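You operate a simulated robot arm through the tools that you are given. There is no shell and no other tool. Be economical: measure what you need, move in short steps, check, and stop when the job is done.

The job below is to be done with a simulated robot arm. You get a single attempt, and the scene is never put back.

TASK
Switch the cradle switch off. Switch the gauge switch off. Put the shoe on the top of the blue bench away on the back of the yellow bench. Put one of the bags from the top of the packing table on the top of the blue bench. Fetch the pad that says "P-305" from the top of the packing table and set it on the white tray there. Put the jar labelled "B-2756" from the top of the packing table on the spacer there. Take the 125 arch from the top of the blue bench and put it on top of the sack there. Pull the right press drawer open. The order is free. Set down upright: jar.
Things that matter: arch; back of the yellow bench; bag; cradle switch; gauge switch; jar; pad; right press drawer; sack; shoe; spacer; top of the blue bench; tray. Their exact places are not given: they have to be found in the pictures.

It is judged by the outcome, as a careful person would: the job done as asked, and still so three seconds after it is handed in. It fails if anything else is knocked over, pushed out of place, dropped, spilled or broken.

THE ROBOT
A 7-joint arm with a vacuum gripper on a trunk, on a base that drives. Base frame: it is fixed to the floor where the robot stands at the start and does not move with it; the origin is under the middle of the robot, x ahead of it, y to its left, z up; the surface under the hand at the start is at about z = 0.8. Lengths are in m, angles in rad, forces in N, time in s.
Its first joint turns from -2.897 to 2.897 rad. Places, roughly: arch [0.5, 1.5, 0.75]; back of the yellow bench (80x17 cm) [-5.3, -7.46, 0.8]; bag [1, 3, 0.75]; cradle switch [0.7, 0, 0.8]; gauge switch [0.6, 0.3, 0.8]; jar [0.25, 2.25, 0.75]; pad [0.75, 2.25, 0.75]; right press drawer [-3.1, 1.1, 0.7]; sack [0.5, 1, 0.75]; shoe [0.5, 0.75, 0.75]; spacer [0.5, 2.5, 0.75]; top of the blue bench [0.6, 0.2, 0.8]; tray (18x31x4 cm) [0.4, 2, 0.8]. Payload 1.06 kg.
Tool frame: the origin (TCP) lies in the middle of the cups' lips, and z points out of the cups. The gripper has 1 cup of 0.024 m across, covering 0.024 by 0.024 m (tool x, y); the bellows give 0.008 m. With the vacuum on, a cup seals on a smooth face that it is pressed against (1 to 4 N); it does not hold porous or soft things. The pull reaches 23 N.
Orientation is that of the tool frame in the base frame, as a unit quaternion [w, x, y, z]. With the cups facing straight down, the tool's x points along the base's -x, its y along +y and its z along -z.

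THE INTERFACE
- The arm moves only by the tool jog_arm. Its argument "targets" is a list of rows, each a list of 3 entries, a list of its own where there are three numbers: the turn, a rotation vector about the base's x, y, z in units of 4 degrees (1.0 is 4 degrees), then the shift along the base's x, y, z in units of 25 mm (1.0 is 25 mm), then the vacuum: 1 switches it on, 0 off. In form: [[[rx, ry, rz], [dx, dy, dz], suction], ...]. A call has 1 to 20 rows; each row shifts and turns the commanded pose from where the row before left it. A call with a number of a shift or a turn outside -1 to 1 is refused whole. Rows are played at 5 a second. More than 0.05 m and 0.15 rad between two rows, or a gripper value outside its range, and nothing of the call is played. A pose out of reach is approached as far as the arm can. The call stops where the force on the tool passes 40 N (or 10 N more than at its start, if that is more) or the arm is blocked; 0.2 s more then pass. The pull builds up within a second once a cup has sealed. Time passes only in rows, and 0.2 s behind the last, so rows that do not move give it time. It gives the time, the measured TCP pose, the force on the tool (base axes) and the pull of the vacuum at its end, in the units of the frame above (readings bear some noise), with the torque about the TCP (base axes, N m) and any sound that the robot's microphone picked up.
- Cameras (640 x 400 px; columns grow to the right, rows downward): "scene" is now at [0.1728, 0.2171, 1.4602]; the picture's right is [0.21, -0.98, 0.00], its down [-0.82, -0.18, -0.54] and it looks along [0.53, 0.11, -0.84] (base axes); focal length 267 px, centre (320, 200). "wrist" rides on the gripper at [0.078, 0.019, -0.096] in the tool frame; the picture's right is [-0.24, 0.97, 0.00], its down [-0.71, -0.17, -0.69] and it looks along [-0.67, -0.16, 0.73] (tool axes); focal length 243 px, centre (320, 200).
- grab_frame(camera): a new picture of that camera. It takes no simulated time.
- steer(legs): drives the robot by 1 to 6 legs, each [ahead, left, turn to the left] in m, m and rad, along the robot's own axes; the way and the turn of a leg run together, so that a leg with both is an arc; at most 1.5 m and 3.142 rad a leg. The arm and the cameras ride along, it lands a little off, and it stops where it bumps. It gives what a move gives.
- head_to(pan, tilt): turns the head with the scene camera to pan (to the left, within 2.094 rad either way) and tilt (down, from -0.506 to 1.204), counted from straight ahead of the robot. It gives what a move gives.
- point_at(camera, pixels): for up to 12 pixels [column, row] of the newest picture of that camera ("zoom" is the newest enlarged one), the place [x, y, z] in the base frame of the surface seen there, good to about 0.002 m, but the place of the scene camera against the robot may be out by one fixed shift of up to 0.012 m in any direction. It takes no simulated time.
- zoom(camera, box): a new picture of the part [left, top, right, bottom] of that camera's present view, enlarged. It takes no simulated time.
- hand_in(): hands the job in; it is judged then, once.

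Go step by step. Measure first, check grasps and placings, and put right what went wrong. The budget is 131 turns and 152 pictures, counting those below and the enlarged ones. Unless the task says otherwise, let go and move clear before handing in.

The tools are called after "Request:" by a JSON object that holds its "op" and its "data". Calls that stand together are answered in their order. jog_arm: Moves the arm, as the interface text tells. Its arguments: {"type":"object","properties":{"targets":{"type":"array","items":{"type":"array"}}},"required":["targets"]} The other tools are called the same way: steer (legs) drives the base; head_to (pan, tilt) turns the head that bears the scene camera; grab_frame (camera) takes a picture; point_at (camera, pixels) gives the place of the surface under pixels of a picture; zoom (camera, box) takes an enlarged picture of a part of a camera's view; hand_in () hands the job in.

At the start:

```text
time_s: 0.0
ee_pos: [0.3886, 0.3606, 1.0539]
tcp_rot: [0.0, 0.0, 1.0, 0.001]
wrist_force: [-0.3, -0.1, -0.4]
ft_torque: [0.03, 0.03, -0.01]
pull: 0.1
robot x, y, heading: [0.0009, -0.0004, 0.0]
head pan, tilt: [0.211, 1.004]
```

scene: 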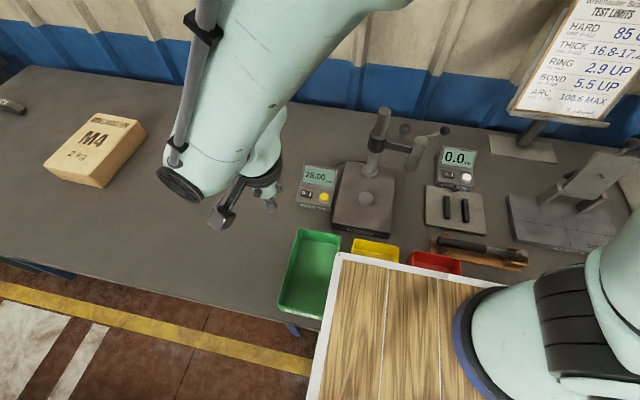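
wrist: 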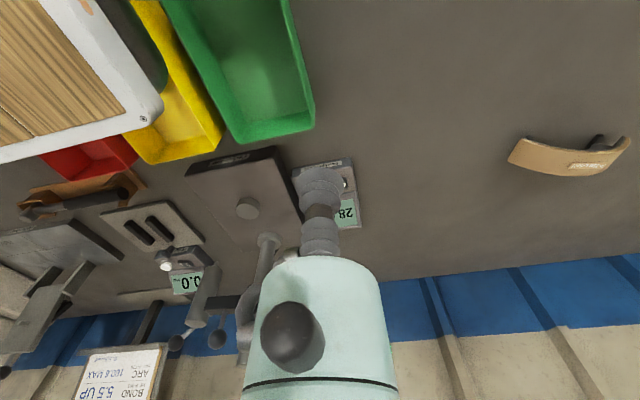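

The pictures show a gauge (yellow button near 322,197) and a cradle readout (white button near 466,177). I'll zoom in on these and look around.

Request:
{"op": "zoom", "data": {"camera": "scene", "box": [280, 120, 520, 270]}}

Request:
{"op": "head_to", "data": {"pan": 0.9, "tilt": 0.7}}

Request:
{"op": "grab_frame", "data": {"camera": "scene"}}

```text
2.67 times, centred on (400, 195) of scene
```

zoom: 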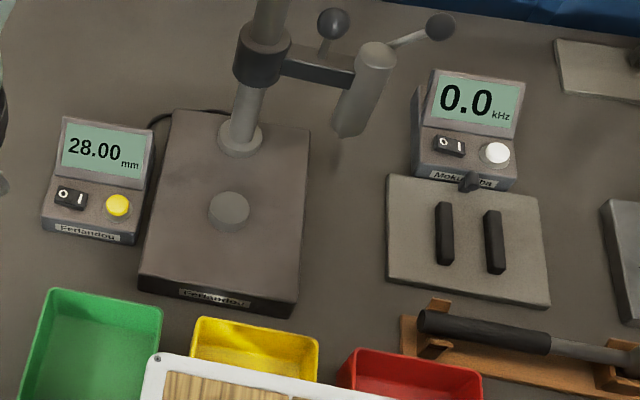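

```text
time_s: 1.1
ee_pos: [0.3883, 0.3609, 1.0526]
tcp_rot: [0.0, 0.0, 1.0, 0.0]
wrist_force: [-0.6, -0.5, 0.8]
ft_torque: [-0.01, 0.02, 0.03]
pull: 0.1
robot x, y, heading: [-0.0028, 0.001, -0.001]
head pan, tilt: [0.901, 0.7]
```

```text
148 pictures are left
```

scene: 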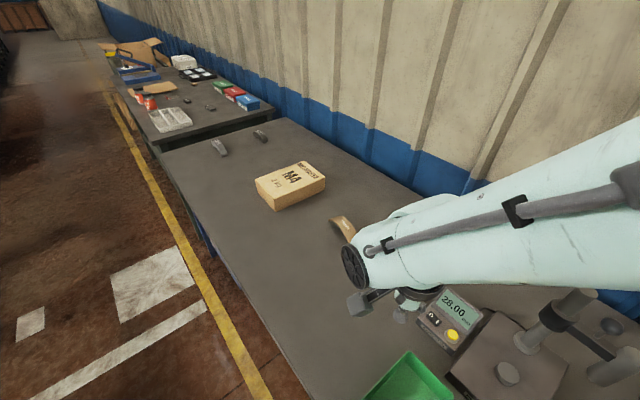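

The rockers are marked O/I with both readouts lit. I'll go back to them with the head and measure closely.

Request:
{"op": "head_to", "data": {"pan": 0.1, "tilt": 0.95}}

Request:
{"op": "grab_frame", "data": {"camera": "scene"}}

```text
time_s: 2.2
ee_pos: [0.3882, 0.3605, 1.0527]
tcp_rot: [0.001, 0.0, 1.0, 0.0]
wrist_force: [-0.3, -0.7, 0.5]
ft_torque: [0.0, -0.02, -0.01]
pull: 0.0
robot x, y, heading: [-0.001, 0.0012, -0.0]
head pan, tilt: [0.099, 0.949]
```

```text
147 pictures are left
```

scene: 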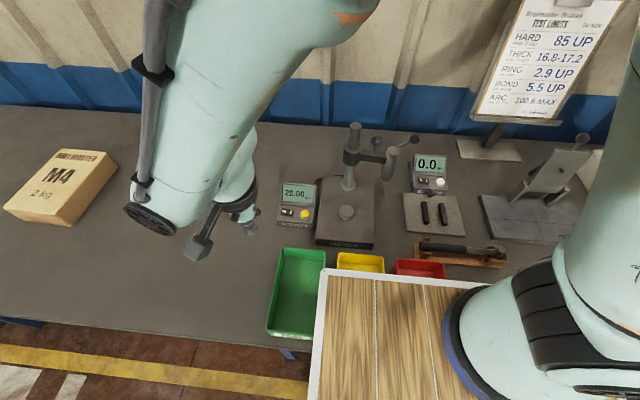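

Request:
{"op": "zoom", "data": {"camera": "scene", "box": [268, 170, 332, 235]}}

Request:
{"op": "point_at", "data": {"camera": "scene", "pixels": [[286, 212], [290, 212], [304, 214], [420, 181], [427, 181], [439, 183], [347, 152], [410, 139], [347, 212], [320, 160], [300, 290], [246, 232]]}}

Request:
{"op": "zoom", "data": {"camera": "scene", "box": [400, 145, 460, 205]}}

```text
6.15 times, centred on (300, 202) of scene
```

zoom: 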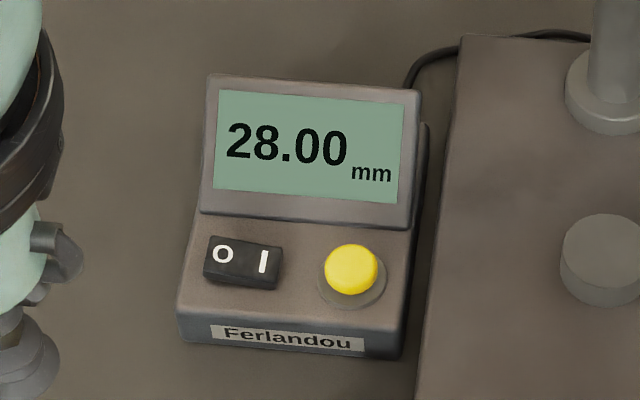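

```text
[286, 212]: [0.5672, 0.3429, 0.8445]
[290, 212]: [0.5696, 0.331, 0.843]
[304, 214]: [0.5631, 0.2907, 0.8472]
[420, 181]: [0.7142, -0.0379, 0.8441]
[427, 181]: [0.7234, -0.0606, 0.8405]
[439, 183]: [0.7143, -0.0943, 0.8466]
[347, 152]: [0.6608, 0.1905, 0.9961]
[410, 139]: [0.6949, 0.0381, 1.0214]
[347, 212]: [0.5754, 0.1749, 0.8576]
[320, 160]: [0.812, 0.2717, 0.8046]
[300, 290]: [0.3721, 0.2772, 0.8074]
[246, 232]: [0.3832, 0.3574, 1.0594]
```

```text
6.67 times, centred on (430, 175) of scene
```

zoom: 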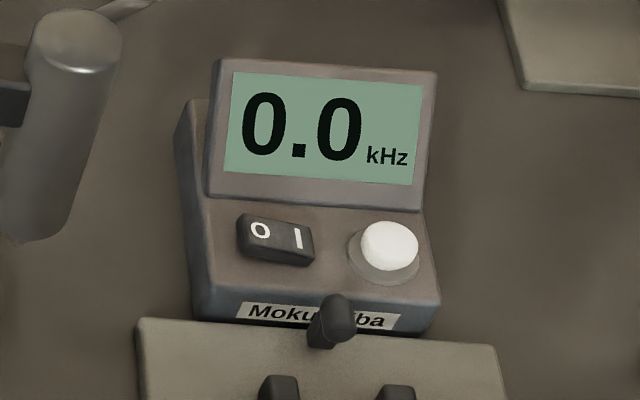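

I have the cradle zoom as newest; I'll get exact points for both O ends.

Request:
{"op": "point_at", "data": {"camera": "zoom", "pixels": [[248, 224], [246, 240], [260, 232], [276, 240], [298, 242], [310, 240], [388, 240], [330, 310], [325, 62]]}}

Request:
{"op": "zoom", "data": {"camera": "scene", "box": [268, 170, 332, 235]}}

Request:
{"op": "point_at", "data": {"camera": "zoom", "pixels": [[212, 245], [208, 262], [222, 256], [240, 262], [262, 264], [276, 266], [350, 265], [310, 85]]}}

Request:
{"op": "grab_frame", "data": {"camera": "wrist"}}

Request:
{"op": "point_at", "data": {"camera": "wrist", "pixels": [[346, 183], [350, 182], [342, 210], [248, 208], [166, 266]]}}

Request:
{"op": "zoom", "data": {"camera": "wrist", "box": [280, 140, 380, 240]}}

```text
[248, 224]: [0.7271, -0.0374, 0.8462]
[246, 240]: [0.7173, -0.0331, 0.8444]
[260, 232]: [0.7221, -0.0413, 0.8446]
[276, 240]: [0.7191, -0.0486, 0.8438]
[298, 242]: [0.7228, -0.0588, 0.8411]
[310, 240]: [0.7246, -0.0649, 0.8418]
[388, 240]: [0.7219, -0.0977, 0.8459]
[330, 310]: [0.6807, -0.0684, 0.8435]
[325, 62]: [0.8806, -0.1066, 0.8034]
```

```text
6.15 times, centred on (300, 202) of scene
```

zoom: 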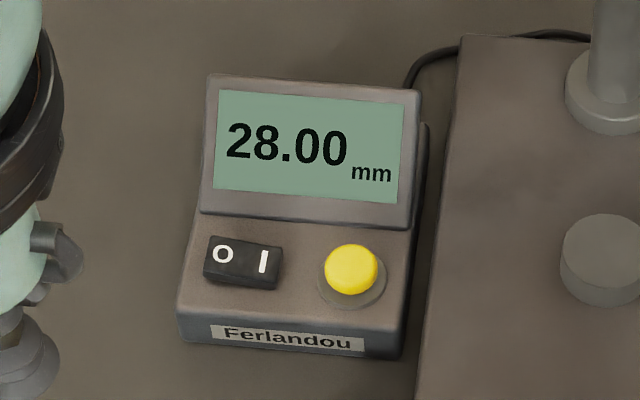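

```text
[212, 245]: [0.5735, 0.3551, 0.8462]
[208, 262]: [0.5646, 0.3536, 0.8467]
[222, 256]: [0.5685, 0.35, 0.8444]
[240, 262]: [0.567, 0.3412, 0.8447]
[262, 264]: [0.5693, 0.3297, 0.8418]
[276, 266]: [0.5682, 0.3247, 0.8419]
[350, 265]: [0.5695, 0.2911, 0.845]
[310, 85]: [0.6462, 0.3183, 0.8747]
```

```text
143 pictures are left
```

wrist: 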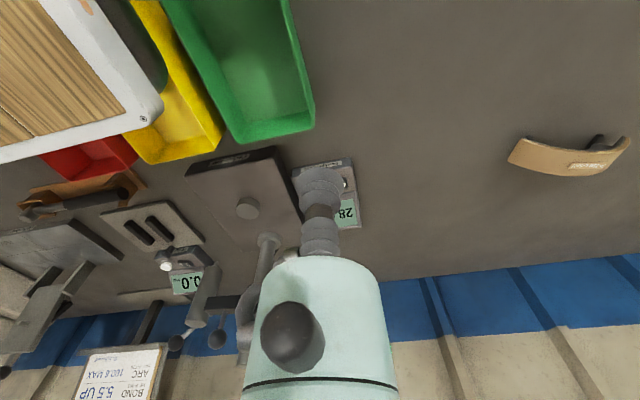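

```text
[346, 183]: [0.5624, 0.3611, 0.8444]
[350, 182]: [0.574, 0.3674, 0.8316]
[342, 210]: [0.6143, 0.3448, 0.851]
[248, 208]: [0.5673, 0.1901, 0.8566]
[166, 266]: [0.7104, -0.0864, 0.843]
```

```text
4.00 times, centred on (330, 190) of wrist
```

zoom: 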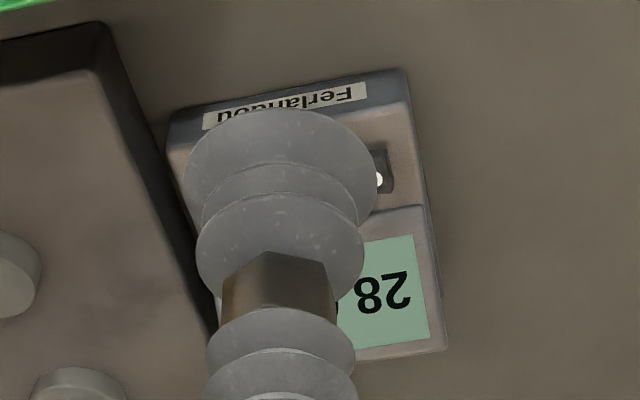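

Wrist and scene readings differ by about (-0.007, +0.011), so I'll rely on the wrist camera. Moving above the gauge rocker's O end.

Request:
{"op": "jog_arm", "data": {"targets": [[[0, 0, 0], [1, 0.2, 0], 0], [[0, 0, 0], [1, 0.2, 0], 0], [[0, 0, 0], [1, 0, -1], 0], [[0, 0, 0], [1, 0, -1], 0], [[0, 0, 0], [1, 0, -1], 0], [[0, 0, 0], [1, 0, -1], 0], [[0, 0, 0], [0.98, 0, -1], 0], [[0, 0, 0], [0, 0, -1], 0], [[0, 0, 0], [0, 0, 0], 0]]}}

Request:
{"op": "grab_frame", "data": {"camera": "wrist"}}

Request:
{"op": "zoom", "data": {"camera": "scene", "box": [230, 130, 370, 260]}}

```text
time_s: 4.2
ee_pos: [0.5635, 0.37, 0.9031]
tcp_rot: [0.0, 0.0, 1.0, -0.001]
wrist_force: [-0.6, -0.1, -0.2]
ft_torque: [-0.01, 0.01, 0.01]
pull: 0.0
robot x, y, heading: [0.0003, -0.0019, -0.001]
head pan, tilt: [0.099, 0.949]
```

```text
141 pictures are left
```

wrist: 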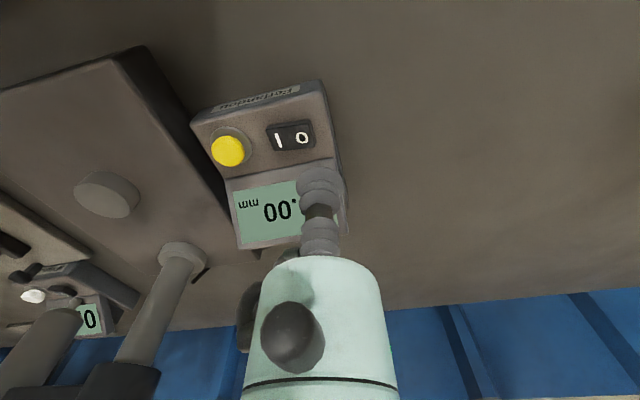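

```text
3.08 times, centred on (300, 195) of scene
```

zoom: 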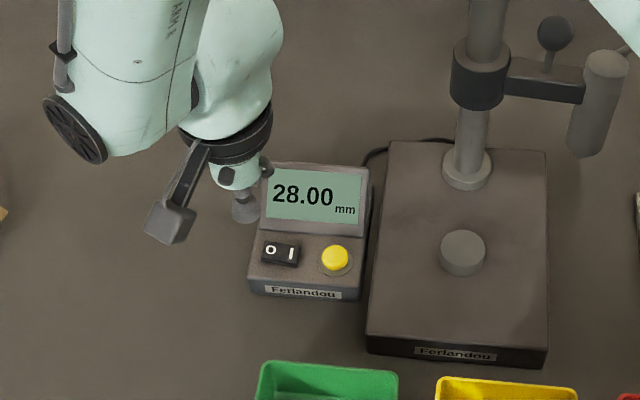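

Request:
{"op": "point_at", "data": {"camera": "wrist", "pixels": [[301, 138], [290, 136], [278, 138], [313, 134], [300, 123], [304, 149], [229, 150], [105, 193], [322, 112], [34, 296]]}}

Request:
{"op": "point_at", "data": {"camera": "zoom", "pixels": [[271, 250], [290, 254], [335, 258], [461, 243]]}}

```text
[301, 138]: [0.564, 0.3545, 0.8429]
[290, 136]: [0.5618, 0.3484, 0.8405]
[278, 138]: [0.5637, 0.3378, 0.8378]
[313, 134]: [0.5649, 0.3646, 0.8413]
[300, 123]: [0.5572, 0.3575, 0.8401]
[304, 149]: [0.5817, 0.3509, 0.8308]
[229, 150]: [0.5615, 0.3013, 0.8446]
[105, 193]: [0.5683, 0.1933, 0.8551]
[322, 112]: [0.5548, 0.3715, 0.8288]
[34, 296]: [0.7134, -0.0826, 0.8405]
```

```text
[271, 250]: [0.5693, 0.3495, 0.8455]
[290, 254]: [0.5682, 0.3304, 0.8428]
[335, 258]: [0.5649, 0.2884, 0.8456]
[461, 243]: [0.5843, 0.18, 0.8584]
```

The O end is at (0.564, 0.357, 0.842). Descend and press at y≈0.364.

Request:
{"op": "jog_arm", "data": {"targets": [[[0, 0, 0], [0, -0.24, -1], 0], [[0, 0, 0], [0, 0, -1], 0], [[0, 0, 0], [0, 0, -0.3], 0], [[0, 0, 0], [0, 0, -0.2], 0], [[0, 0, 0], [0, 0, -0.2], 0], [[0, 0, 0], [0, 0, -0.1], 0]]}}

Request:
{"op": "zoom", "data": {"camera": "scene", "box": [260, 150, 360, 240]}}

```text
time_s: 5.6
ee_pos: [0.5622, 0.3661, 0.8332]
tcp_rot: [-0.001, 0.001, 1.0, 0.0]
wrist_force: [-0.6, 3.6, 5.7]
ft_torque: [-0.1, -0.01, 0.03]
pull: 0.0
robot x, y, heading: [-0.0034, -0.0029, -0.002]
head pan, tilt: [0.099, 0.949]
```

```text
4.44 times, centred on (310, 195) of scene
```

zoom: 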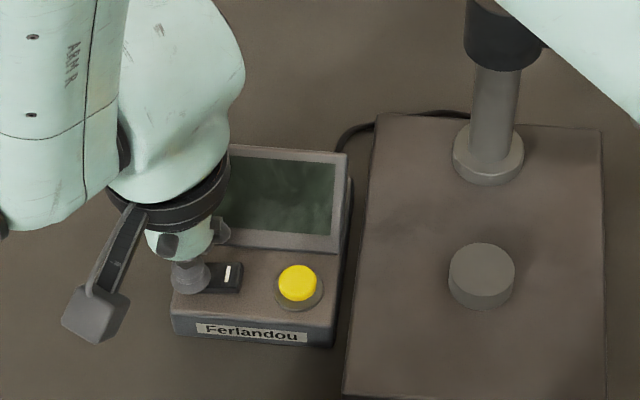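

The gauge display is dark: off. Lift high and inspect the space around the cradle switch.

Request:
{"op": "jog_arm", "data": {"targets": [[[0, 0, 0], [0, 0, 1], 0], [[0, 0, 0], [0, 0, 1], 0], [[0, 0, 0], [-1, 0, 1], 0], [[0, 0, 0], [-1, 0, 1], 0], [[0, 0, 0], [-1, 0, 1], 0], [[0, 0, 0], [-1, 0, 1], 0], [[0, 0, 0], [-1, 0, 1], 0], [[0, 0, 0], [0, 0, 1], 0], [[0, 0, 0], [0, 0, 1], 0]]}}

Request:
{"op": "zoom", "data": {"camera": "scene", "box": [320, 110, 480, 220]}}

Request:
{"op": "point_at", "data": {"camera": "zoom", "pixels": [[140, 100], [226, 120], [292, 120], [310, 175], [300, 235], [270, 160], [395, 115], [230, 60], [350, 115], [360, 90], [300, 255], [405, 280]]}}

Request:
{"op": "grab_frame", "data": {"camera": "wrist"}}

```text
time_s: 7.6
ee_pos: [0.4379, 0.3645, 1.0582]
tcp_rot: [0.0, 0.0, 1.0, -0.001]
wrist_force: [-0.7, 0.2, -1.0]
ft_torque: [-0.03, -0.01, -0.01]
pull: 0.1
robot x, y, heading: [0.0, 0.0012, 0.003]
head pan, tilt: [0.099, 0.949]
```

```text
3.64 times, centred on (400, 165) of scene
```

zoom: 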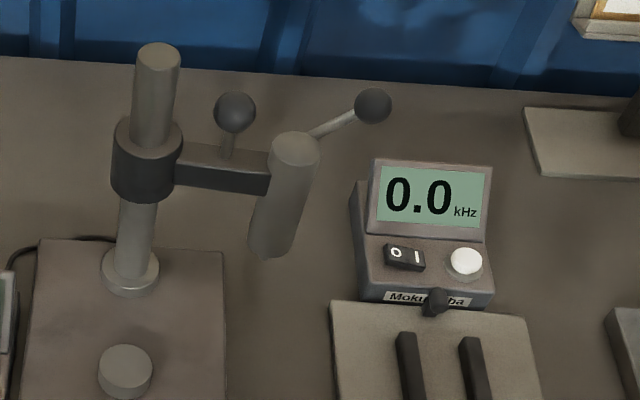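

```text
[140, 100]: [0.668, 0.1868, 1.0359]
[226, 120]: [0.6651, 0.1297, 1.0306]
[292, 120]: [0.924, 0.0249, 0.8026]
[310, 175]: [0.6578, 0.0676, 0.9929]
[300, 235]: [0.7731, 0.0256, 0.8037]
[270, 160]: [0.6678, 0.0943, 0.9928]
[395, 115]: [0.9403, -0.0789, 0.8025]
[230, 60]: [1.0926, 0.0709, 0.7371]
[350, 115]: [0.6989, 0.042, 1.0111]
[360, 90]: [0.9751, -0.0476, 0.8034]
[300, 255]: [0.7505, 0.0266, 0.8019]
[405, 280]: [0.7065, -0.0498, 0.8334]
```

```text
137 pictures are left
```

wrist: 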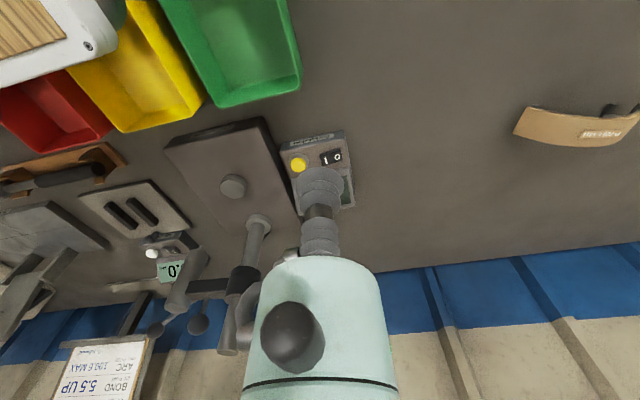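

The handle ball near (0.70, 0.04, 1.01) is close to the switch, so I'll approach from -y with the tool leaning to -y by 15°. First I'll move over high at small x.

Request:
{"op": "jog_arm", "data": {"targets": [[[0, 0, 0], [0, -1, 1], 0], [[0, 0, 0], [0, -1, 1], 0], [[0, 0, 0], [0, -1, 0], 0], [[0, 0, 0], [0, -1, 0], 0], [[0, 0, 0], [0, -1, 0], 0], [[0, 0, 0], [0, -1, 0], 0], [[0, 0, 0], [0, -1, 0], 0], [[0, 0, 0], [0, -1, 0], 0], [[0, 0, 0], [0, -1, 0], 0], [[0, 0, 0], [0, -1, 0], 0], [[0, 0, 0], [0, -1, 0], 0], [[0, 0, 0], [0, -1, 0], 0], [[0, 0, 0], [0, -1, 0], 0], [[0, 0, 0], [0, -1, 0], 0], [[0, 0, 0], [0, -1, 0], 0], [[0, 0, 0], [0, -1, 0], 0], [[0, 0, 0], [0, -1, 0], 0], [[0, 0, 0], [0, 0, 0], 0]]}}

Request:
{"op": "grab_frame", "data": {"camera": "wrist"}}

Request:
{"op": "grab_frame", "data": {"camera": "scene"}}

```text
time_s: 10.7
ee_pos: [0.3422, 0.1172, 1.1263]
tcp_rot: [-0.114, -0.285, 0.939, 0.157]
wrist_force: [0.7, 0.5, -0.2]
ft_torque: [0.02, -0.01, -0.01]
pull: 0.0
out of reach, approached as far as the arm can: row 9, 10, 15
robot x, y, heading: [0.0029, 0.001, -0.0]
head pan, tilt: [0.099, 0.949]
stopped in row 15: the arm was blocked; the commanded pose is now the measured one
```

```text
136 pictures are left
```

wrist: 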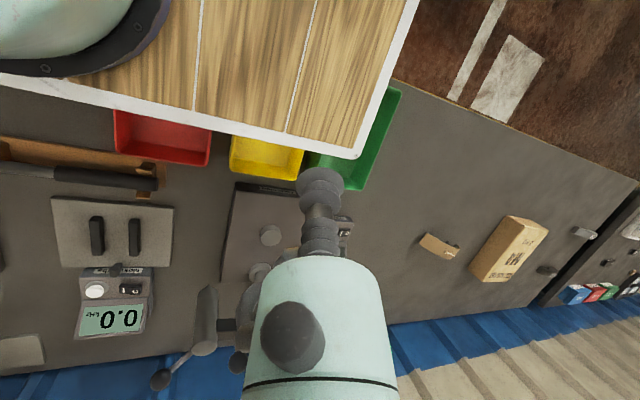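

```text
135 pictures are left
```

scene: 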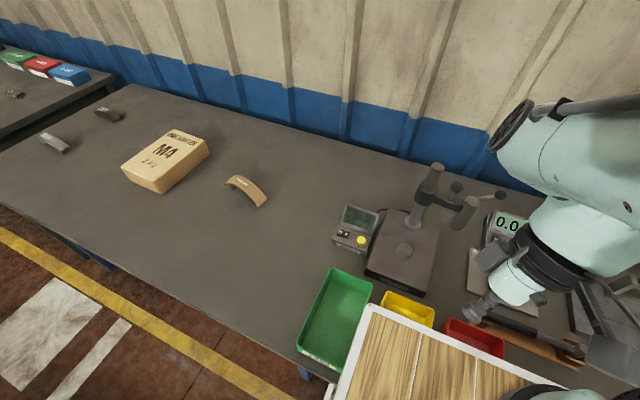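

The arm was blocked at row 15, folded too close, and the tool is tilted. I'll move it back out forward and left, and check whether the head camera still reads consistently.

Request:
{"op": "point_at", "data": {"camera": "scene", "pixels": [[340, 234], [361, 239], [404, 250], [246, 185]]}}

Request:
{"op": "point_at", "data": {"camera": "wrist", "pixels": [[269, 235], [95, 291], [124, 290], [345, 225]]}}

Request:
{"op": "jog_arm", "data": {"targets": [[[0, 0, 0], [0.5, 0, 0.5], 0], [[0, 0, 0], [0, 0, 0], 0]]}}

Request:
{"op": "grab_frame", "data": {"camera": "scene"}}

```text
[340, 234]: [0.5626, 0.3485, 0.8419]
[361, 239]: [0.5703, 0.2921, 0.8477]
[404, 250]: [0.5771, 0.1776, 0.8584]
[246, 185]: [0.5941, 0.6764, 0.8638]
```

```text
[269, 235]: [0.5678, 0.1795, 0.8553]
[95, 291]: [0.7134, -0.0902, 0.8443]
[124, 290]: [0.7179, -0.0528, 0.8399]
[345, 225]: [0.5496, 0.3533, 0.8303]
```

```text
time_s: 11.3
ee_pos: [0.3559, 0.1187, 1.14]
tcp_rot: [-0.109, -0.288, 0.939, 0.152]
wrist_force: [0.1, 0.1, 0.4]
ft_torque: [0.04, -0.01, -0.01]
pull: 0.0
robot x, y, heading: [-0.0001, 0.0009, 0.004]
head pan, tilt: [0.099, 0.949]
```

```text
134 pictures are left
```

scene: 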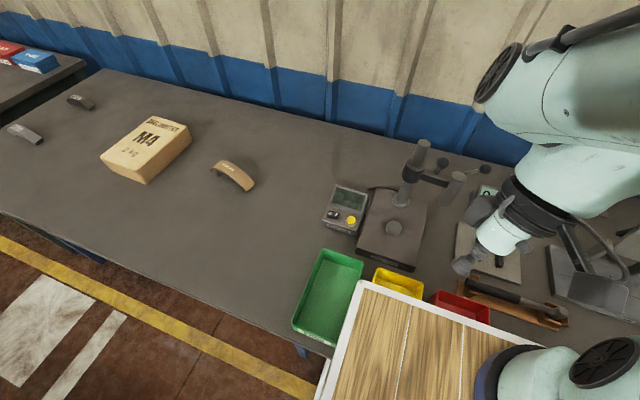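

The camera rides with the trunk, but readings remain consistent. I'll move outward to (0.55, -0.05, 1.12) while straightening the yaw and ending with a ~15° lean to -y.

Request:
{"op": "jog_arm", "data": {"targets": [[[-0.077, -0.354, -0.936], [0.86, -0.75, -0.1], 0], [[-0.077, -0.354, -0.936], [0.86, -0.75, -0.1], 0], [[-0.077, -0.354, -0.936], [0.86, -0.75, -0.1], 0], [[-0.077, -0.354, -0.936], [0.86, -0.75, -0.1], 0], [[-0.077, -0.354, -0.936], [0.86, -0.75, -0.1], 0], [[-0.077, -0.354, -0.936], [0.86, -0.75, -0.1], 0], [[-0.077, -0.354, -0.936], [0.86, -0.75, -0.1], 0], [[-0.077, -0.354, -0.936], [0.86, -0.75, -0.1], 0], [[-0.077, -0.354, -0.936], [0.86, -0.75, -0.1], 0], [[0, 0, 0], [0, 0, 0], 0]]}}

Request:
{"op": "grab_frame", "data": {"camera": "wrist"}}

Request:
{"op": "grab_frame", "data": {"camera": "scene"}}

```text
time_s: 13.5
ee_pos: [0.5504, -0.0502, 1.117]
tcp_rot: [0.036, -0.013, 0.991, 0.128]
wrist_force: [0.2, -0.1, 0.6]
ft_torque: [0.0, -0.03, 0.03]
pull: 0.0
robot x, y, heading: [-0.0029, -0.0008, 0.001]
head pan, tilt: [0.099, 0.949]
```

```text
133 pictures are left
```

wrist: 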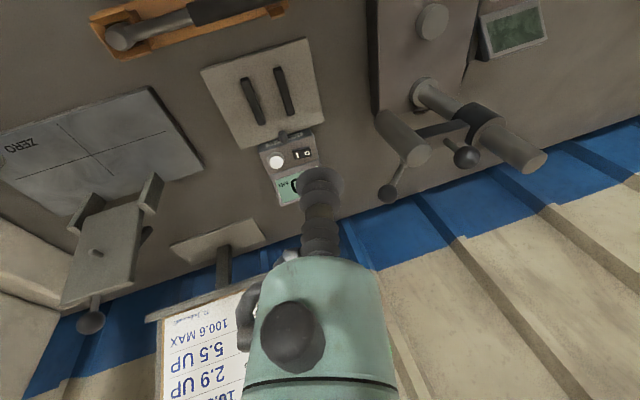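

```text
132 pictures are left
```

scene: 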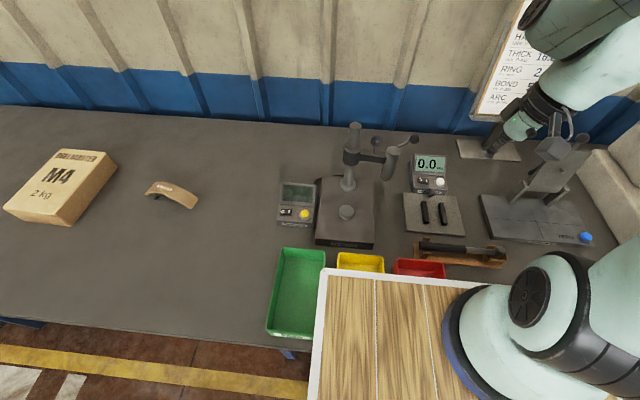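

Good posture; now measure the rocker from the wrist.

Request:
{"op": "zoom", "data": {"camera": "wrist", "box": [250, 110, 350, 210]}}

Request:
{"op": "point_at", "data": {"camera": "wrist", "pixels": [[297, 155], [307, 153], [276, 161], [389, 193], [412, 155], [390, 115]]}}

```text
4.00 times, centred on (300, 160) of wrist
```

zoom: 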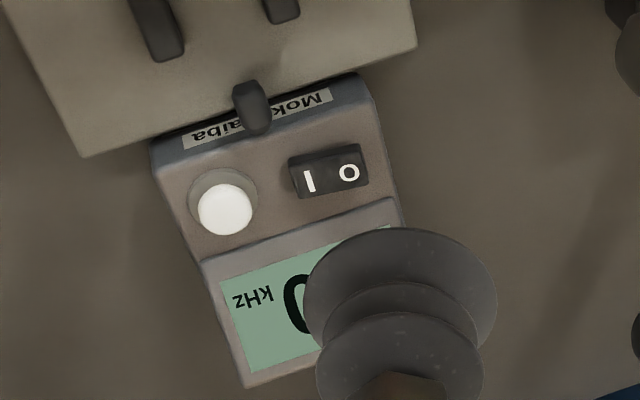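

```text
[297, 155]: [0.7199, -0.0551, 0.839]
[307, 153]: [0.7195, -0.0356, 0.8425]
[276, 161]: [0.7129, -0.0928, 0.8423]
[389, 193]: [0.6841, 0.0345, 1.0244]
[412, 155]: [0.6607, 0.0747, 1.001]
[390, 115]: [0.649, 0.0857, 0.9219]
```

O end is at about (0.7195, -0.036, 0.8425). Move in to (0.718, -0.024, 0.88).

Request:
{"op": "jog_arm", "data": {"targets": [[[0, 1, -0.3], [0.96, 0, -0.5], 0], [[0, 0, 0], [0.96, 0, -0.5], 0], [[0, 0, 0], [0.96, 0, -1], 0], [[0, 0, 0], [0.96, 0, -1], 0], [[0, 0, 0], [0.96, 0, -1], 0], [[0, 0, 0], [0.96, 0.3, -1], 0], [[0, 0, 0], [0.96, 0.3, -1], 0], [[0, 0, 0], [0, 0.4, -1], 0], [[0, 0, 0], [0, 0, -1], 0], [[0, 0, 0], [0, 0, -1], 0], [[0, 0, 0], [0, 0, 0], 0]]}}

Request:
{"op": "grab_frame", "data": {"camera": "wrist"}}

Request:
{"op": "zoom", "data": {"camera": "scene", "box": [320, 90, 520, 230]}}

```text
time_s: 15.9
ee_pos: [0.7187, -0.0272, 0.8928]
tcp_rot: [0.002, 0.002, 0.992, 0.128]
wrist_force: [0.3, -0.8, -0.9]
ft_torque: [0.0, 0.0, -0.02]
pull: 0.1
robot x, y, heading: [-0.0001, -0.0014, 0.002]
head pan, tilt: [0.099, 0.949]
```

```text
130 pictures are left
```

wrist: 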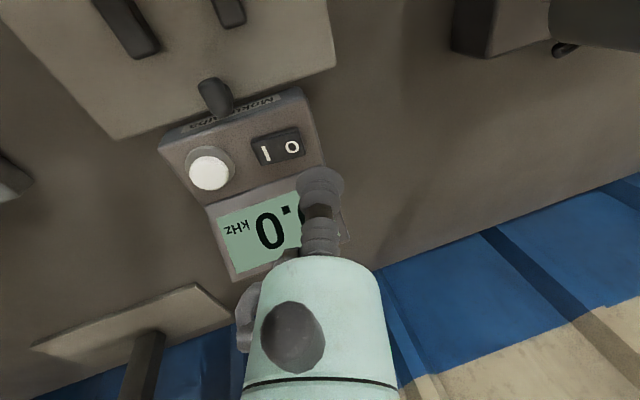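

```text
2.86 times, centred on (420, 160) of scene
```

zoom: 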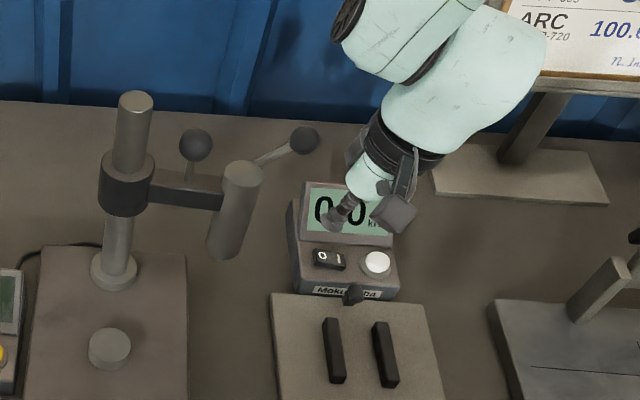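

Request:
{"op": "point_at", "data": {"camera": "wrist", "pixels": [[291, 147], [302, 144], [278, 149], [264, 154], [209, 172]]}}

```text
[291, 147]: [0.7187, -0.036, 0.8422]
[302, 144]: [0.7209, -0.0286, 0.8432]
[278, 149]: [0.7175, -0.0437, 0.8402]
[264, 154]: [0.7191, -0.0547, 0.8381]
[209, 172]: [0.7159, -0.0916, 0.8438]
```

O end confirmed at (0.719, -0.034). Pressing.

Request:
{"op": "jog_arm", "data": {"targets": [[[0, 0, 0], [0, 0.17, -0.8], 0], [[0, 0, 0], [0, 0, -0.8], 0], [[0, 0, 0], [0, 0, -0.25], 0], [[0, 0, 0], [0, 0, -0.2], 0], [[0, 0, 0], [0, 0, -0.2], 0], [[0, 0, 0], [0, 0, 0], 0]]}}

Request:
{"op": "zoom", "data": {"camera": "scene", "box": [380, 120, 480, 210]}}

```text
time_s: 17.3
ee_pos: [0.7183, -0.0222, 0.8368]
tcp_rot: [0.001, 0.002, 0.992, 0.128]
wrist_force: [-0.6, 1.2, 4.6]
ft_torque: [-0.07, -0.04, -0.02]
pull: 0.1
robot x, y, heading: [0.0005, 0.0022, 0.003]
head pan, tilt: [0.099, 0.949]
```

```text
4.44 times, centred on (430, 165) of scene
```

zoom: 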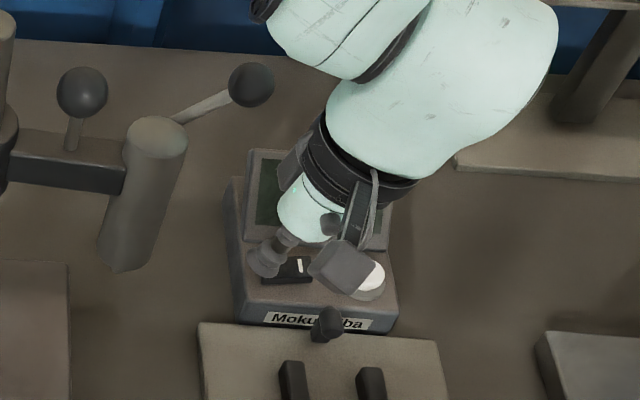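

Cradle display is dark as well. Retreat up and back, straighten, and bring the arm to the left.

Request:
{"op": "jog_arm", "data": {"targets": [[[0, 0, 0], [0, -0.2, 1], 0], [[0, 0, 0], [0, -0.2, 1], 0], [[0, 0, 0], [0, -0.4, 1], 0], [[0, 0, 0], [-0.5, -0.4, 1], 0], [[0, 0, 0], [-1, 0, 1], 0], [[0, 0, 0], [-1, 0, 1], 0], [[0, 0, 0], [-1, 0, 1], 0], [[0, 0, 0], [-1, 0, 1], 0], [[0, 0, 0], [-1, 0, 1], 0], [[0, 0, 0], [-1, 0, 1], 0], [[0, 0, 0], [0, 0, 1], 0], [[0, 0, 0], [0, 0, 1], 0], [[0, 0, 0], [0, 0, 1], 0], [[0, 0, 0], [0, 0, 0], 0]]}}

Request:
{"op": "zoom", "data": {"camera": "scene", "box": [260, 110, 480, 250]}}

```text
time_s: 20.3
ee_pos: [0.5553, -0.0529, 1.1629]
tcp_rot: [0.002, 0.001, 0.992, 0.128]
wrist_force: [-0.3, -0.1, -0.1]
ft_torque: [0.03, 0.0, 0.0]
pull: 0.0
robot x, y, heading: [-0.0007, 0.0006, -0.001]
head pan, tilt: [0.099, 0.949]
```

```text
2.86 times, centred on (370, 180) of scene
```

zoom: 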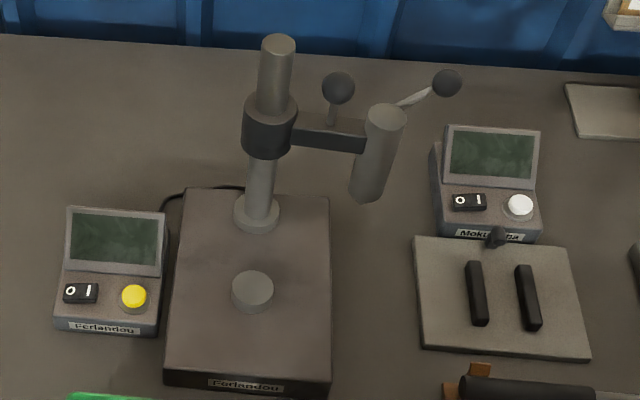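

Both readouts dark. Bring the arm left and check the robot's deck and bench edge before driving.

Request:
{"op": "jog_arm", "data": {"targets": [[[0, 0, 0], [0, 1, 0.2], 0], [[0, 0, 0], [0, 1, 0.2], 0], [[-0.37, 0, 0], [0, 1, 0.2], 0], [[-0.37, 0, 0], [0, 1, 0], 0], [[-0.37, 0, 0], [0, 1, 0], 0], [[-0.37, 0, 0], [0, 1, 0], 0], [[-0.37, 0, 0], [0, 1, 0], 0], [[-0.37, 0, 0], [0, 1, 0], 0], [[-0.37, 0, 0], [0, 1, 0], 0], [[-0.37, 0, 0], [0, 1, 0], 0], [[-0.37, 0, 0], [0, 1, 0], 0], [[-0.37, 0, 0], [0, 1, 0], 0], [[0, 0, 0], [-0.5, 1, 0], 0], [[0, 0, 0], [-0.5, 1, 0], 0], [[0, 0, 0], [-1, 1, 0], 0], [[0, 0, 0], [-1, 1, 0], 0], [[0, 0, 0], [-1, 0, 0], 0]]}}

Request:
{"op": "head_to", "data": {"pan": 0.3, "tilt": 1.15}}

Request:
{"op": "grab_frame", "data": {"camera": "scene"}}

Request:
{"op": "point_at", "data": {"camera": "scene", "pixels": [[320, 200], [320, 280], [320, 320], [280, 280], [200, 280], [150, 260], [150, 300], [350, 350]]}}

```text
time_s: 23.9
ee_pos: [0.4559, 0.3481, 1.176]
tcp_rot: [0.002, 0.002, 1.0, 0.0]
wrist_force: [-0.1, 0.4, 0.1]
ft_torque: [0.03, 0.0, 0.01]
pull: 0.1
robot x, y, heading: [0.0001, 0.0037, -0.004]
head pan, tilt: [0.099, 0.949]
```

```text
time_s: 24.6
ee_pos: [0.4571, 0.3495, 1.1761]
tcp_rot: [0.002, 0.002, 1.0, 0.0]
wrist_force: [-0.5, -0.5, -0.4]
ft_torque: [-0.03, 0.02, 0.03]
pull: 0.0
robot x, y, heading: [-0.0003, -0.0002, -0.002]
head pan, tilt: [0.3, 1.15]
```

```text
126 pictures are left
```

scene: 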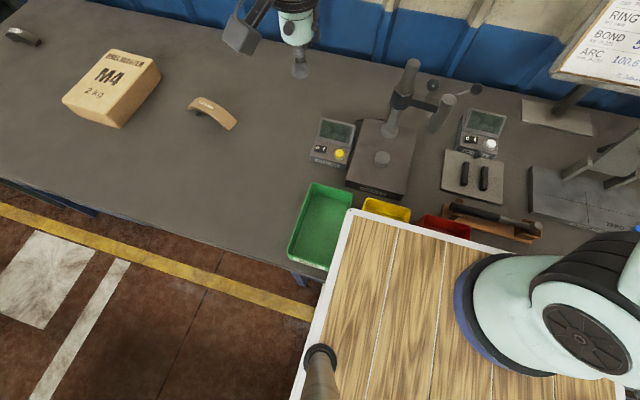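

```text
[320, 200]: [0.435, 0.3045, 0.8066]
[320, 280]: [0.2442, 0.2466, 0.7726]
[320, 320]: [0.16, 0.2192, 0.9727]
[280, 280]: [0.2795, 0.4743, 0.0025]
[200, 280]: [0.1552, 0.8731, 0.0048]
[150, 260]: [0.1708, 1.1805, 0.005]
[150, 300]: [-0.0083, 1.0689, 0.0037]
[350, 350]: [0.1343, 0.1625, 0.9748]
```

The deck (z≈0.97) belongs to the robot; floor to the left is clear. Drive left about 1.1 m along the bench and look.

Request:
{"op": "steer", "data": {"legs": [[0, 1.1, 0]]}}

Request:
{"op": "head_to", "data": {"pan": 0.3, "tilt": 0.9}}

Request:
{"op": "grab_frame", "data": {"camera": "scene"}}

Request:
{"op": "grab_frame", "data": {"camera": "wrist"}}

```text
time_s: 26.6
ee_pos: [0.4773, 0.416, 1.1758]
tcp_rot: [0.002, 0.05, 0.999, -0.002]
wrist_force: [-0.5, -0.4, 0.5]
ft_torque: [0.02, -0.03, 0.0]
pull: 0.0
robot x, y, heading: [-0.0111, 0.1156, -0.098]
head pan, tilt: [0.3, 1.15]
stopped in leg 1: the robot was blocked; the commanded pose is now the measured one
```

```text
time_s: 27.4
ee_pos: [0.4771, 0.4163, 1.1752]
tcp_rot: [0.002, 0.051, 0.999, 0.0]
wrist_force: [-0.1, 0.7, 0.3]
ft_torque: [-0.03, 0.0, -0.03]
pull: 0.1
robot x, y, heading: [-0.0101, 0.1126, -0.097]
head pan, tilt: [0.3, 0.901]
```

```text
125 pictures are left
```

scene: 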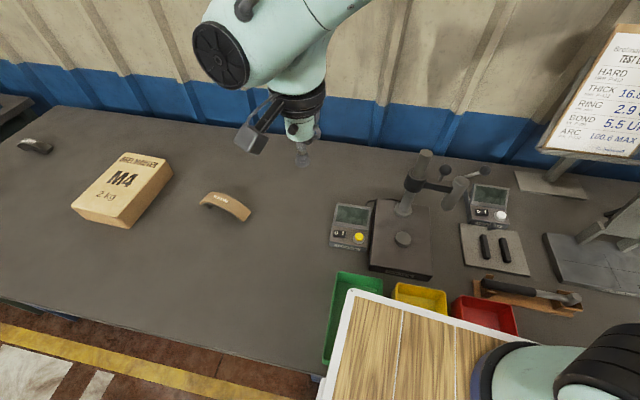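

```text
124 pictures are left
```

wrist: 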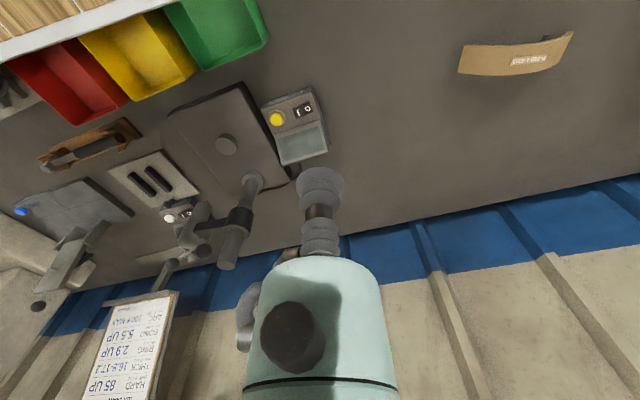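

The robot was blocked after 0.115 m, probably on the bench leg under the table. I'll check the bins have not moved, then back straight away from the bench.

Request:
{"op": "point_at", "data": {"camera": "scene", "pixels": [[340, 274], [380, 281], [396, 285], [446, 292], [325, 368], [512, 304], [403, 239]]}}

Request:
{"op": "steer", "data": {"legs": [[-0.25, 0, 0], [0, 0, 0.097]]}}

Request:
{"op": "grab_frame", "data": {"camera": "scene"}}

```text
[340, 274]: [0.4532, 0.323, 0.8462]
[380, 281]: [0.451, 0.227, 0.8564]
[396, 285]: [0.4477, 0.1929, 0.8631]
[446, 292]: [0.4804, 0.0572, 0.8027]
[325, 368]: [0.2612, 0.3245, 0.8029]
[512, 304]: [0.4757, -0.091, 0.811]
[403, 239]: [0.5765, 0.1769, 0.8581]
```

```text
time_s: 29.8
ee_pos: [0.199, 0.4869, 1.1743]
tcp_rot: [0.002, 0.004, 1.0, -0.001]
wrist_force: [0.3, 0.5, -0.2]
ft_torque: [0.03, -0.02, -0.01]
pull: 0.1
robot x, y, heading: [-0.2555, 0.1405, -0.002]
head pan, tilt: [0.3, 0.901]
```

```text
123 pictures are left
```

scene: 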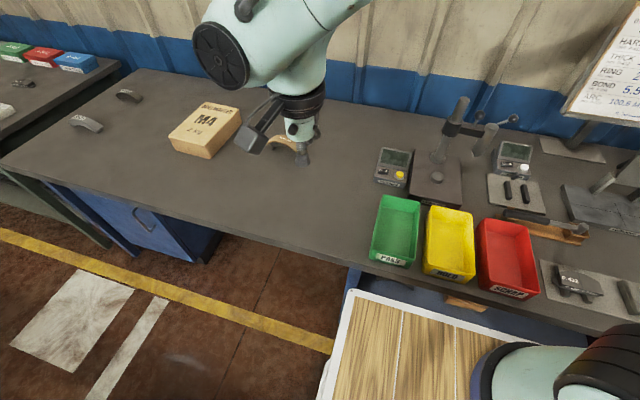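

Bins are in place. Now strafe left 1.0 m at this distance.

Request:
{"op": "steer", "data": {"legs": [[0, 1.0, 0]]}}

Request:
{"op": "head_to", "data": {"pan": 0.0, "tilt": 0.9}}

Request:
{"op": "grab_frame", "data": {"camera": "scene"}}

Request:
{"op": "grab_frame", "data": {"camera": "wrist"}}

```text
time_s: 34.9
ee_pos: [0.206, 1.4762, 1.1752]
tcp_rot: [0.002, 0.006, 1.0, -0.001]
wrist_force: [-0.2, -0.2, 0.0]
ft_torque: [-0.01, 0.02, 0.0]
pull: 0.1
robot x, y, heading: [-0.254, 1.1355, -0.006]
head pan, tilt: [0.3, 0.901]
```

```text
time_s: 35.7
ee_pos: [0.2048, 1.476, 1.1744]
tcp_rot: [0.001, 0.005, 1.0, -0.001]
wrist_force: [1.0, 0.7, -0.6]
ft_torque: [-0.01, 0.02, -0.03]
pull: 0.1
robot x, y, heading: [-0.2562, 1.1298, -0.001]
head pan, tilt: [0.0, 0.901]
```

```text
122 pictures are left
```

scene: 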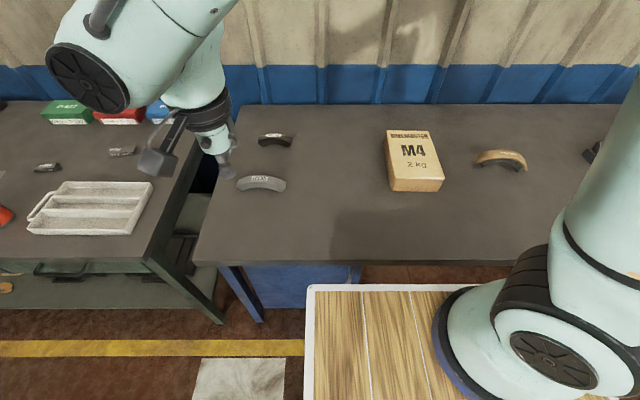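

```text
121 pictures are left
```

wrist: 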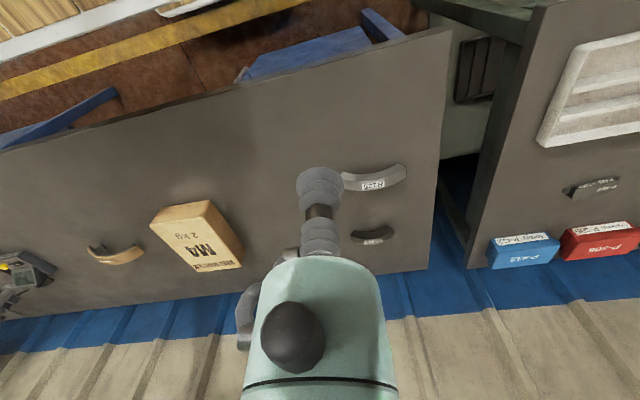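

Two arches are at (262,183) and (275,140); zoom to read their labels and measure.

Request:
{"op": "zoom", "data": {"camera": "scene", "box": [230, 125, 300, 200]}}

Request:
{"op": "zoom", "data": {"camera": "wrist", "box": [330, 150, 430, 250]}}

Request:
{"op": "zoom", "data": {"camera": "scene", "box": [370, 120, 540, 200]}}

Request:
{"op": "point_at", "data": {"camera": "scene", "pixels": [[262, 182], [275, 140], [390, 135], [428, 134], [395, 182], [442, 185], [412, 155], [503, 155], [410, 250], [200, 255], [240, 125], [395, 189]]}}

```text
5.33 times, centred on (265, 162) of scene
```

zoom: 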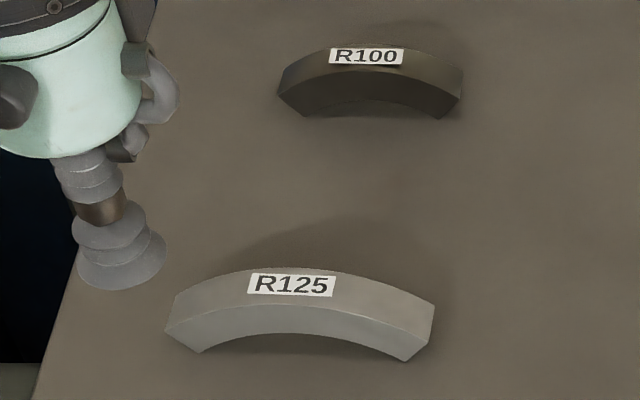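

```text
4.00 times, centred on (380, 200) of wrist
```

zoom: 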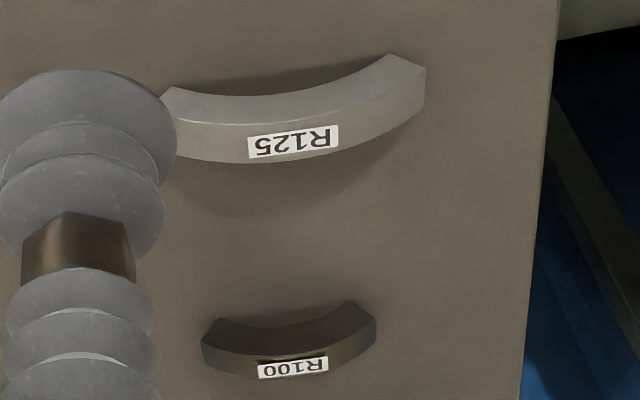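

```text
3.76 times, centred on (455, 160) of scene
```

zoom: 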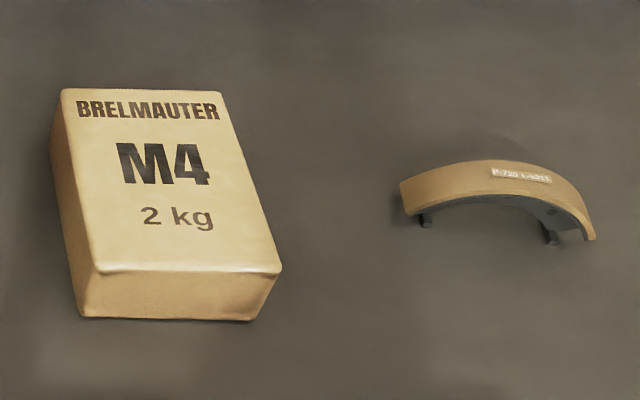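

```text
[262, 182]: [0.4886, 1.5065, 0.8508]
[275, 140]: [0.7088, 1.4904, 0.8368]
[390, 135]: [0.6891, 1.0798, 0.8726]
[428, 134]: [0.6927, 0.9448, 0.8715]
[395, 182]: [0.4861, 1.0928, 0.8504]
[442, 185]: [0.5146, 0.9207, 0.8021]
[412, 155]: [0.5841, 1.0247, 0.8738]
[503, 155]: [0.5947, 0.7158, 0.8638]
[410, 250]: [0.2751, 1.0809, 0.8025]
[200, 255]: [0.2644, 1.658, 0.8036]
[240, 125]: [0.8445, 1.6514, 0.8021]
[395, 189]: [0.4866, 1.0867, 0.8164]
```

R125 is the near one, standing as an arch, top at z≈0.85. Move in for a close wrist view.

Request:
{"op": "jog_arm", "data": {"targets": [[[0, 0, 0], [0.9, -0.15, -1], 0], [[0, 0, 0], [0.9, -0.15, -1], 0], [[0, 0, 0], [0.9, -0.15, -1], 0], [[0, 0, 0], [0.9, -0.15, -1], 0], [[0, 0, 0], [0.9, -0.15, -1], 0], [[0, 0, 0], [0.9, -0.15, -1], 0], [[0, 0, 0], [0.9, -0.15, -1], 0], [[0, 0, 0], [0, 0, 0], 0]]}}

Request:
{"op": "grab_frame", "data": {"camera": "wrist"}}

Request:
{"op": "zoom", "data": {"camera": "scene", "box": [230, 160, 300, 200]}}

```text
time_s: 37.5
ee_pos: [0.3657, 1.4491, 1.002]
tcp_rot: [0.003, 0.006, 1.0, 0.0]
wrist_force: [-0.1, -0.6, -0.3]
ft_torque: [-0.01, -0.03, -0.01]
pull: 0.0
robot x, y, heading: [-0.2529, 1.1306, -0.008]
head pan, tilt: [0.0, 0.901]
```

```text
117 pictures are left
```

wrist: 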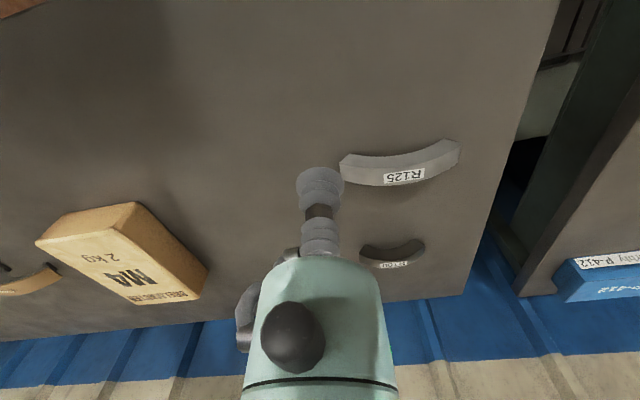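

```text
9.14 times, centred on (265, 180) of scene
```

zoom: 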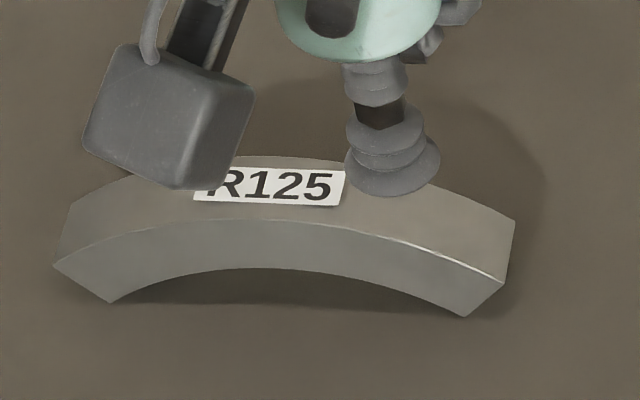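

Request:
{"op": "zoom", "data": {"camera": "wrist", "box": [330, 120, 470, 210]}}

Request:
{"op": "point_at", "data": {"camera": "wrist", "pixels": [[404, 177], [402, 170], [405, 184], [343, 170], [346, 182], [459, 145], [459, 156], [352, 157], [45, 241], [135, 205], [206, 270], [113, 244]]}}

```text
4.44 times, centred on (400, 165) of wrist
```

zoom: 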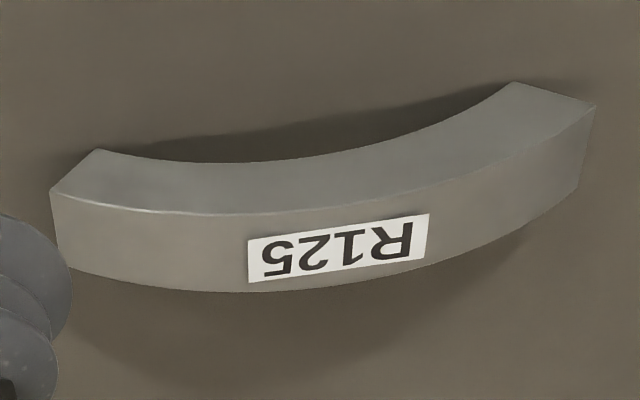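

```text
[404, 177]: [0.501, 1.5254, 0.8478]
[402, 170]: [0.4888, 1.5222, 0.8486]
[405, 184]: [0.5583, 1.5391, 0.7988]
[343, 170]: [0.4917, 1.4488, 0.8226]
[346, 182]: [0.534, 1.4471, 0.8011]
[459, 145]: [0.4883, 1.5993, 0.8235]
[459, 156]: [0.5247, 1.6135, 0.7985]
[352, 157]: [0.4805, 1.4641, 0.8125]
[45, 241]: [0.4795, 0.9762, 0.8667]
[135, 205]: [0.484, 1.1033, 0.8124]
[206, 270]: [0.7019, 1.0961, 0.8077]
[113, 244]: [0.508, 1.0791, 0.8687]
```

The arch spans y 1.449–1.600, centre (0.4975, 1.5245), top z≈0.848. Move above it and press down with vacuum.

Request:
{"op": "jog_arm", "data": {"targets": [[[0, 0, 0], [0.9, 0.5, -0.2], 0], [[0, 0, 0], [0.9, 0.5, -0.2], 0], [[0, 0, 0], [0.9, 0.5, -0.6], 0], [[0, 0, 0], [0.9, 0.5, -1], 0], [[0, 0, 0], [0.9, 0.5, -1], 0], [[0, 0, 0], [0.77, 0.5, -1], 0], [[0, 0, 0], [0, 0, 0], 1], [[0, 0, 0], [0, 0, -1], 1], [[0, 0, 0], [0, 0, -0.7], 1], [[0, 0, 0], [0, 0, -0.3], 1], [[0, 0, 0], [0, 0, -0.2], 1], [[0, 0, 0], [0, 0, -0.15], 1], [[0, 0, 0], [0, 0, 0], 1], [[0, 0, 0], [0, 0, 0], 1], [[0, 0, 0], [0, 0, 0], 1]]}}

Request:
{"op": "zoom", "data": {"camera": "scene", "box": [200, 120, 320, 210]}}

```text
time_s: 40.7
ee_pos: [0.4943, 1.5234, 0.8422]
tcp_rot: [0.002, 0.006, 1.0, -0.002]
wrist_force: [4.3, 2.8, 14.2]
ft_torque: [0.0, -0.02, -0.06]
pull: 22.9
robot x, y, heading: [-0.2535, 1.1304, -0.007]
head pan, tilt: [0.0, 0.901]
```

```text
4.44 times, centred on (260, 165) of scene
```

zoom: 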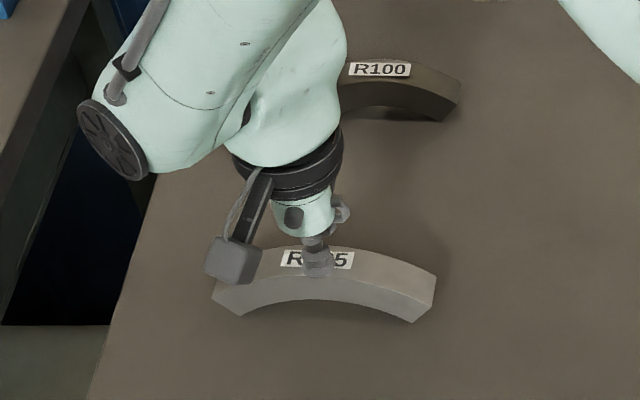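

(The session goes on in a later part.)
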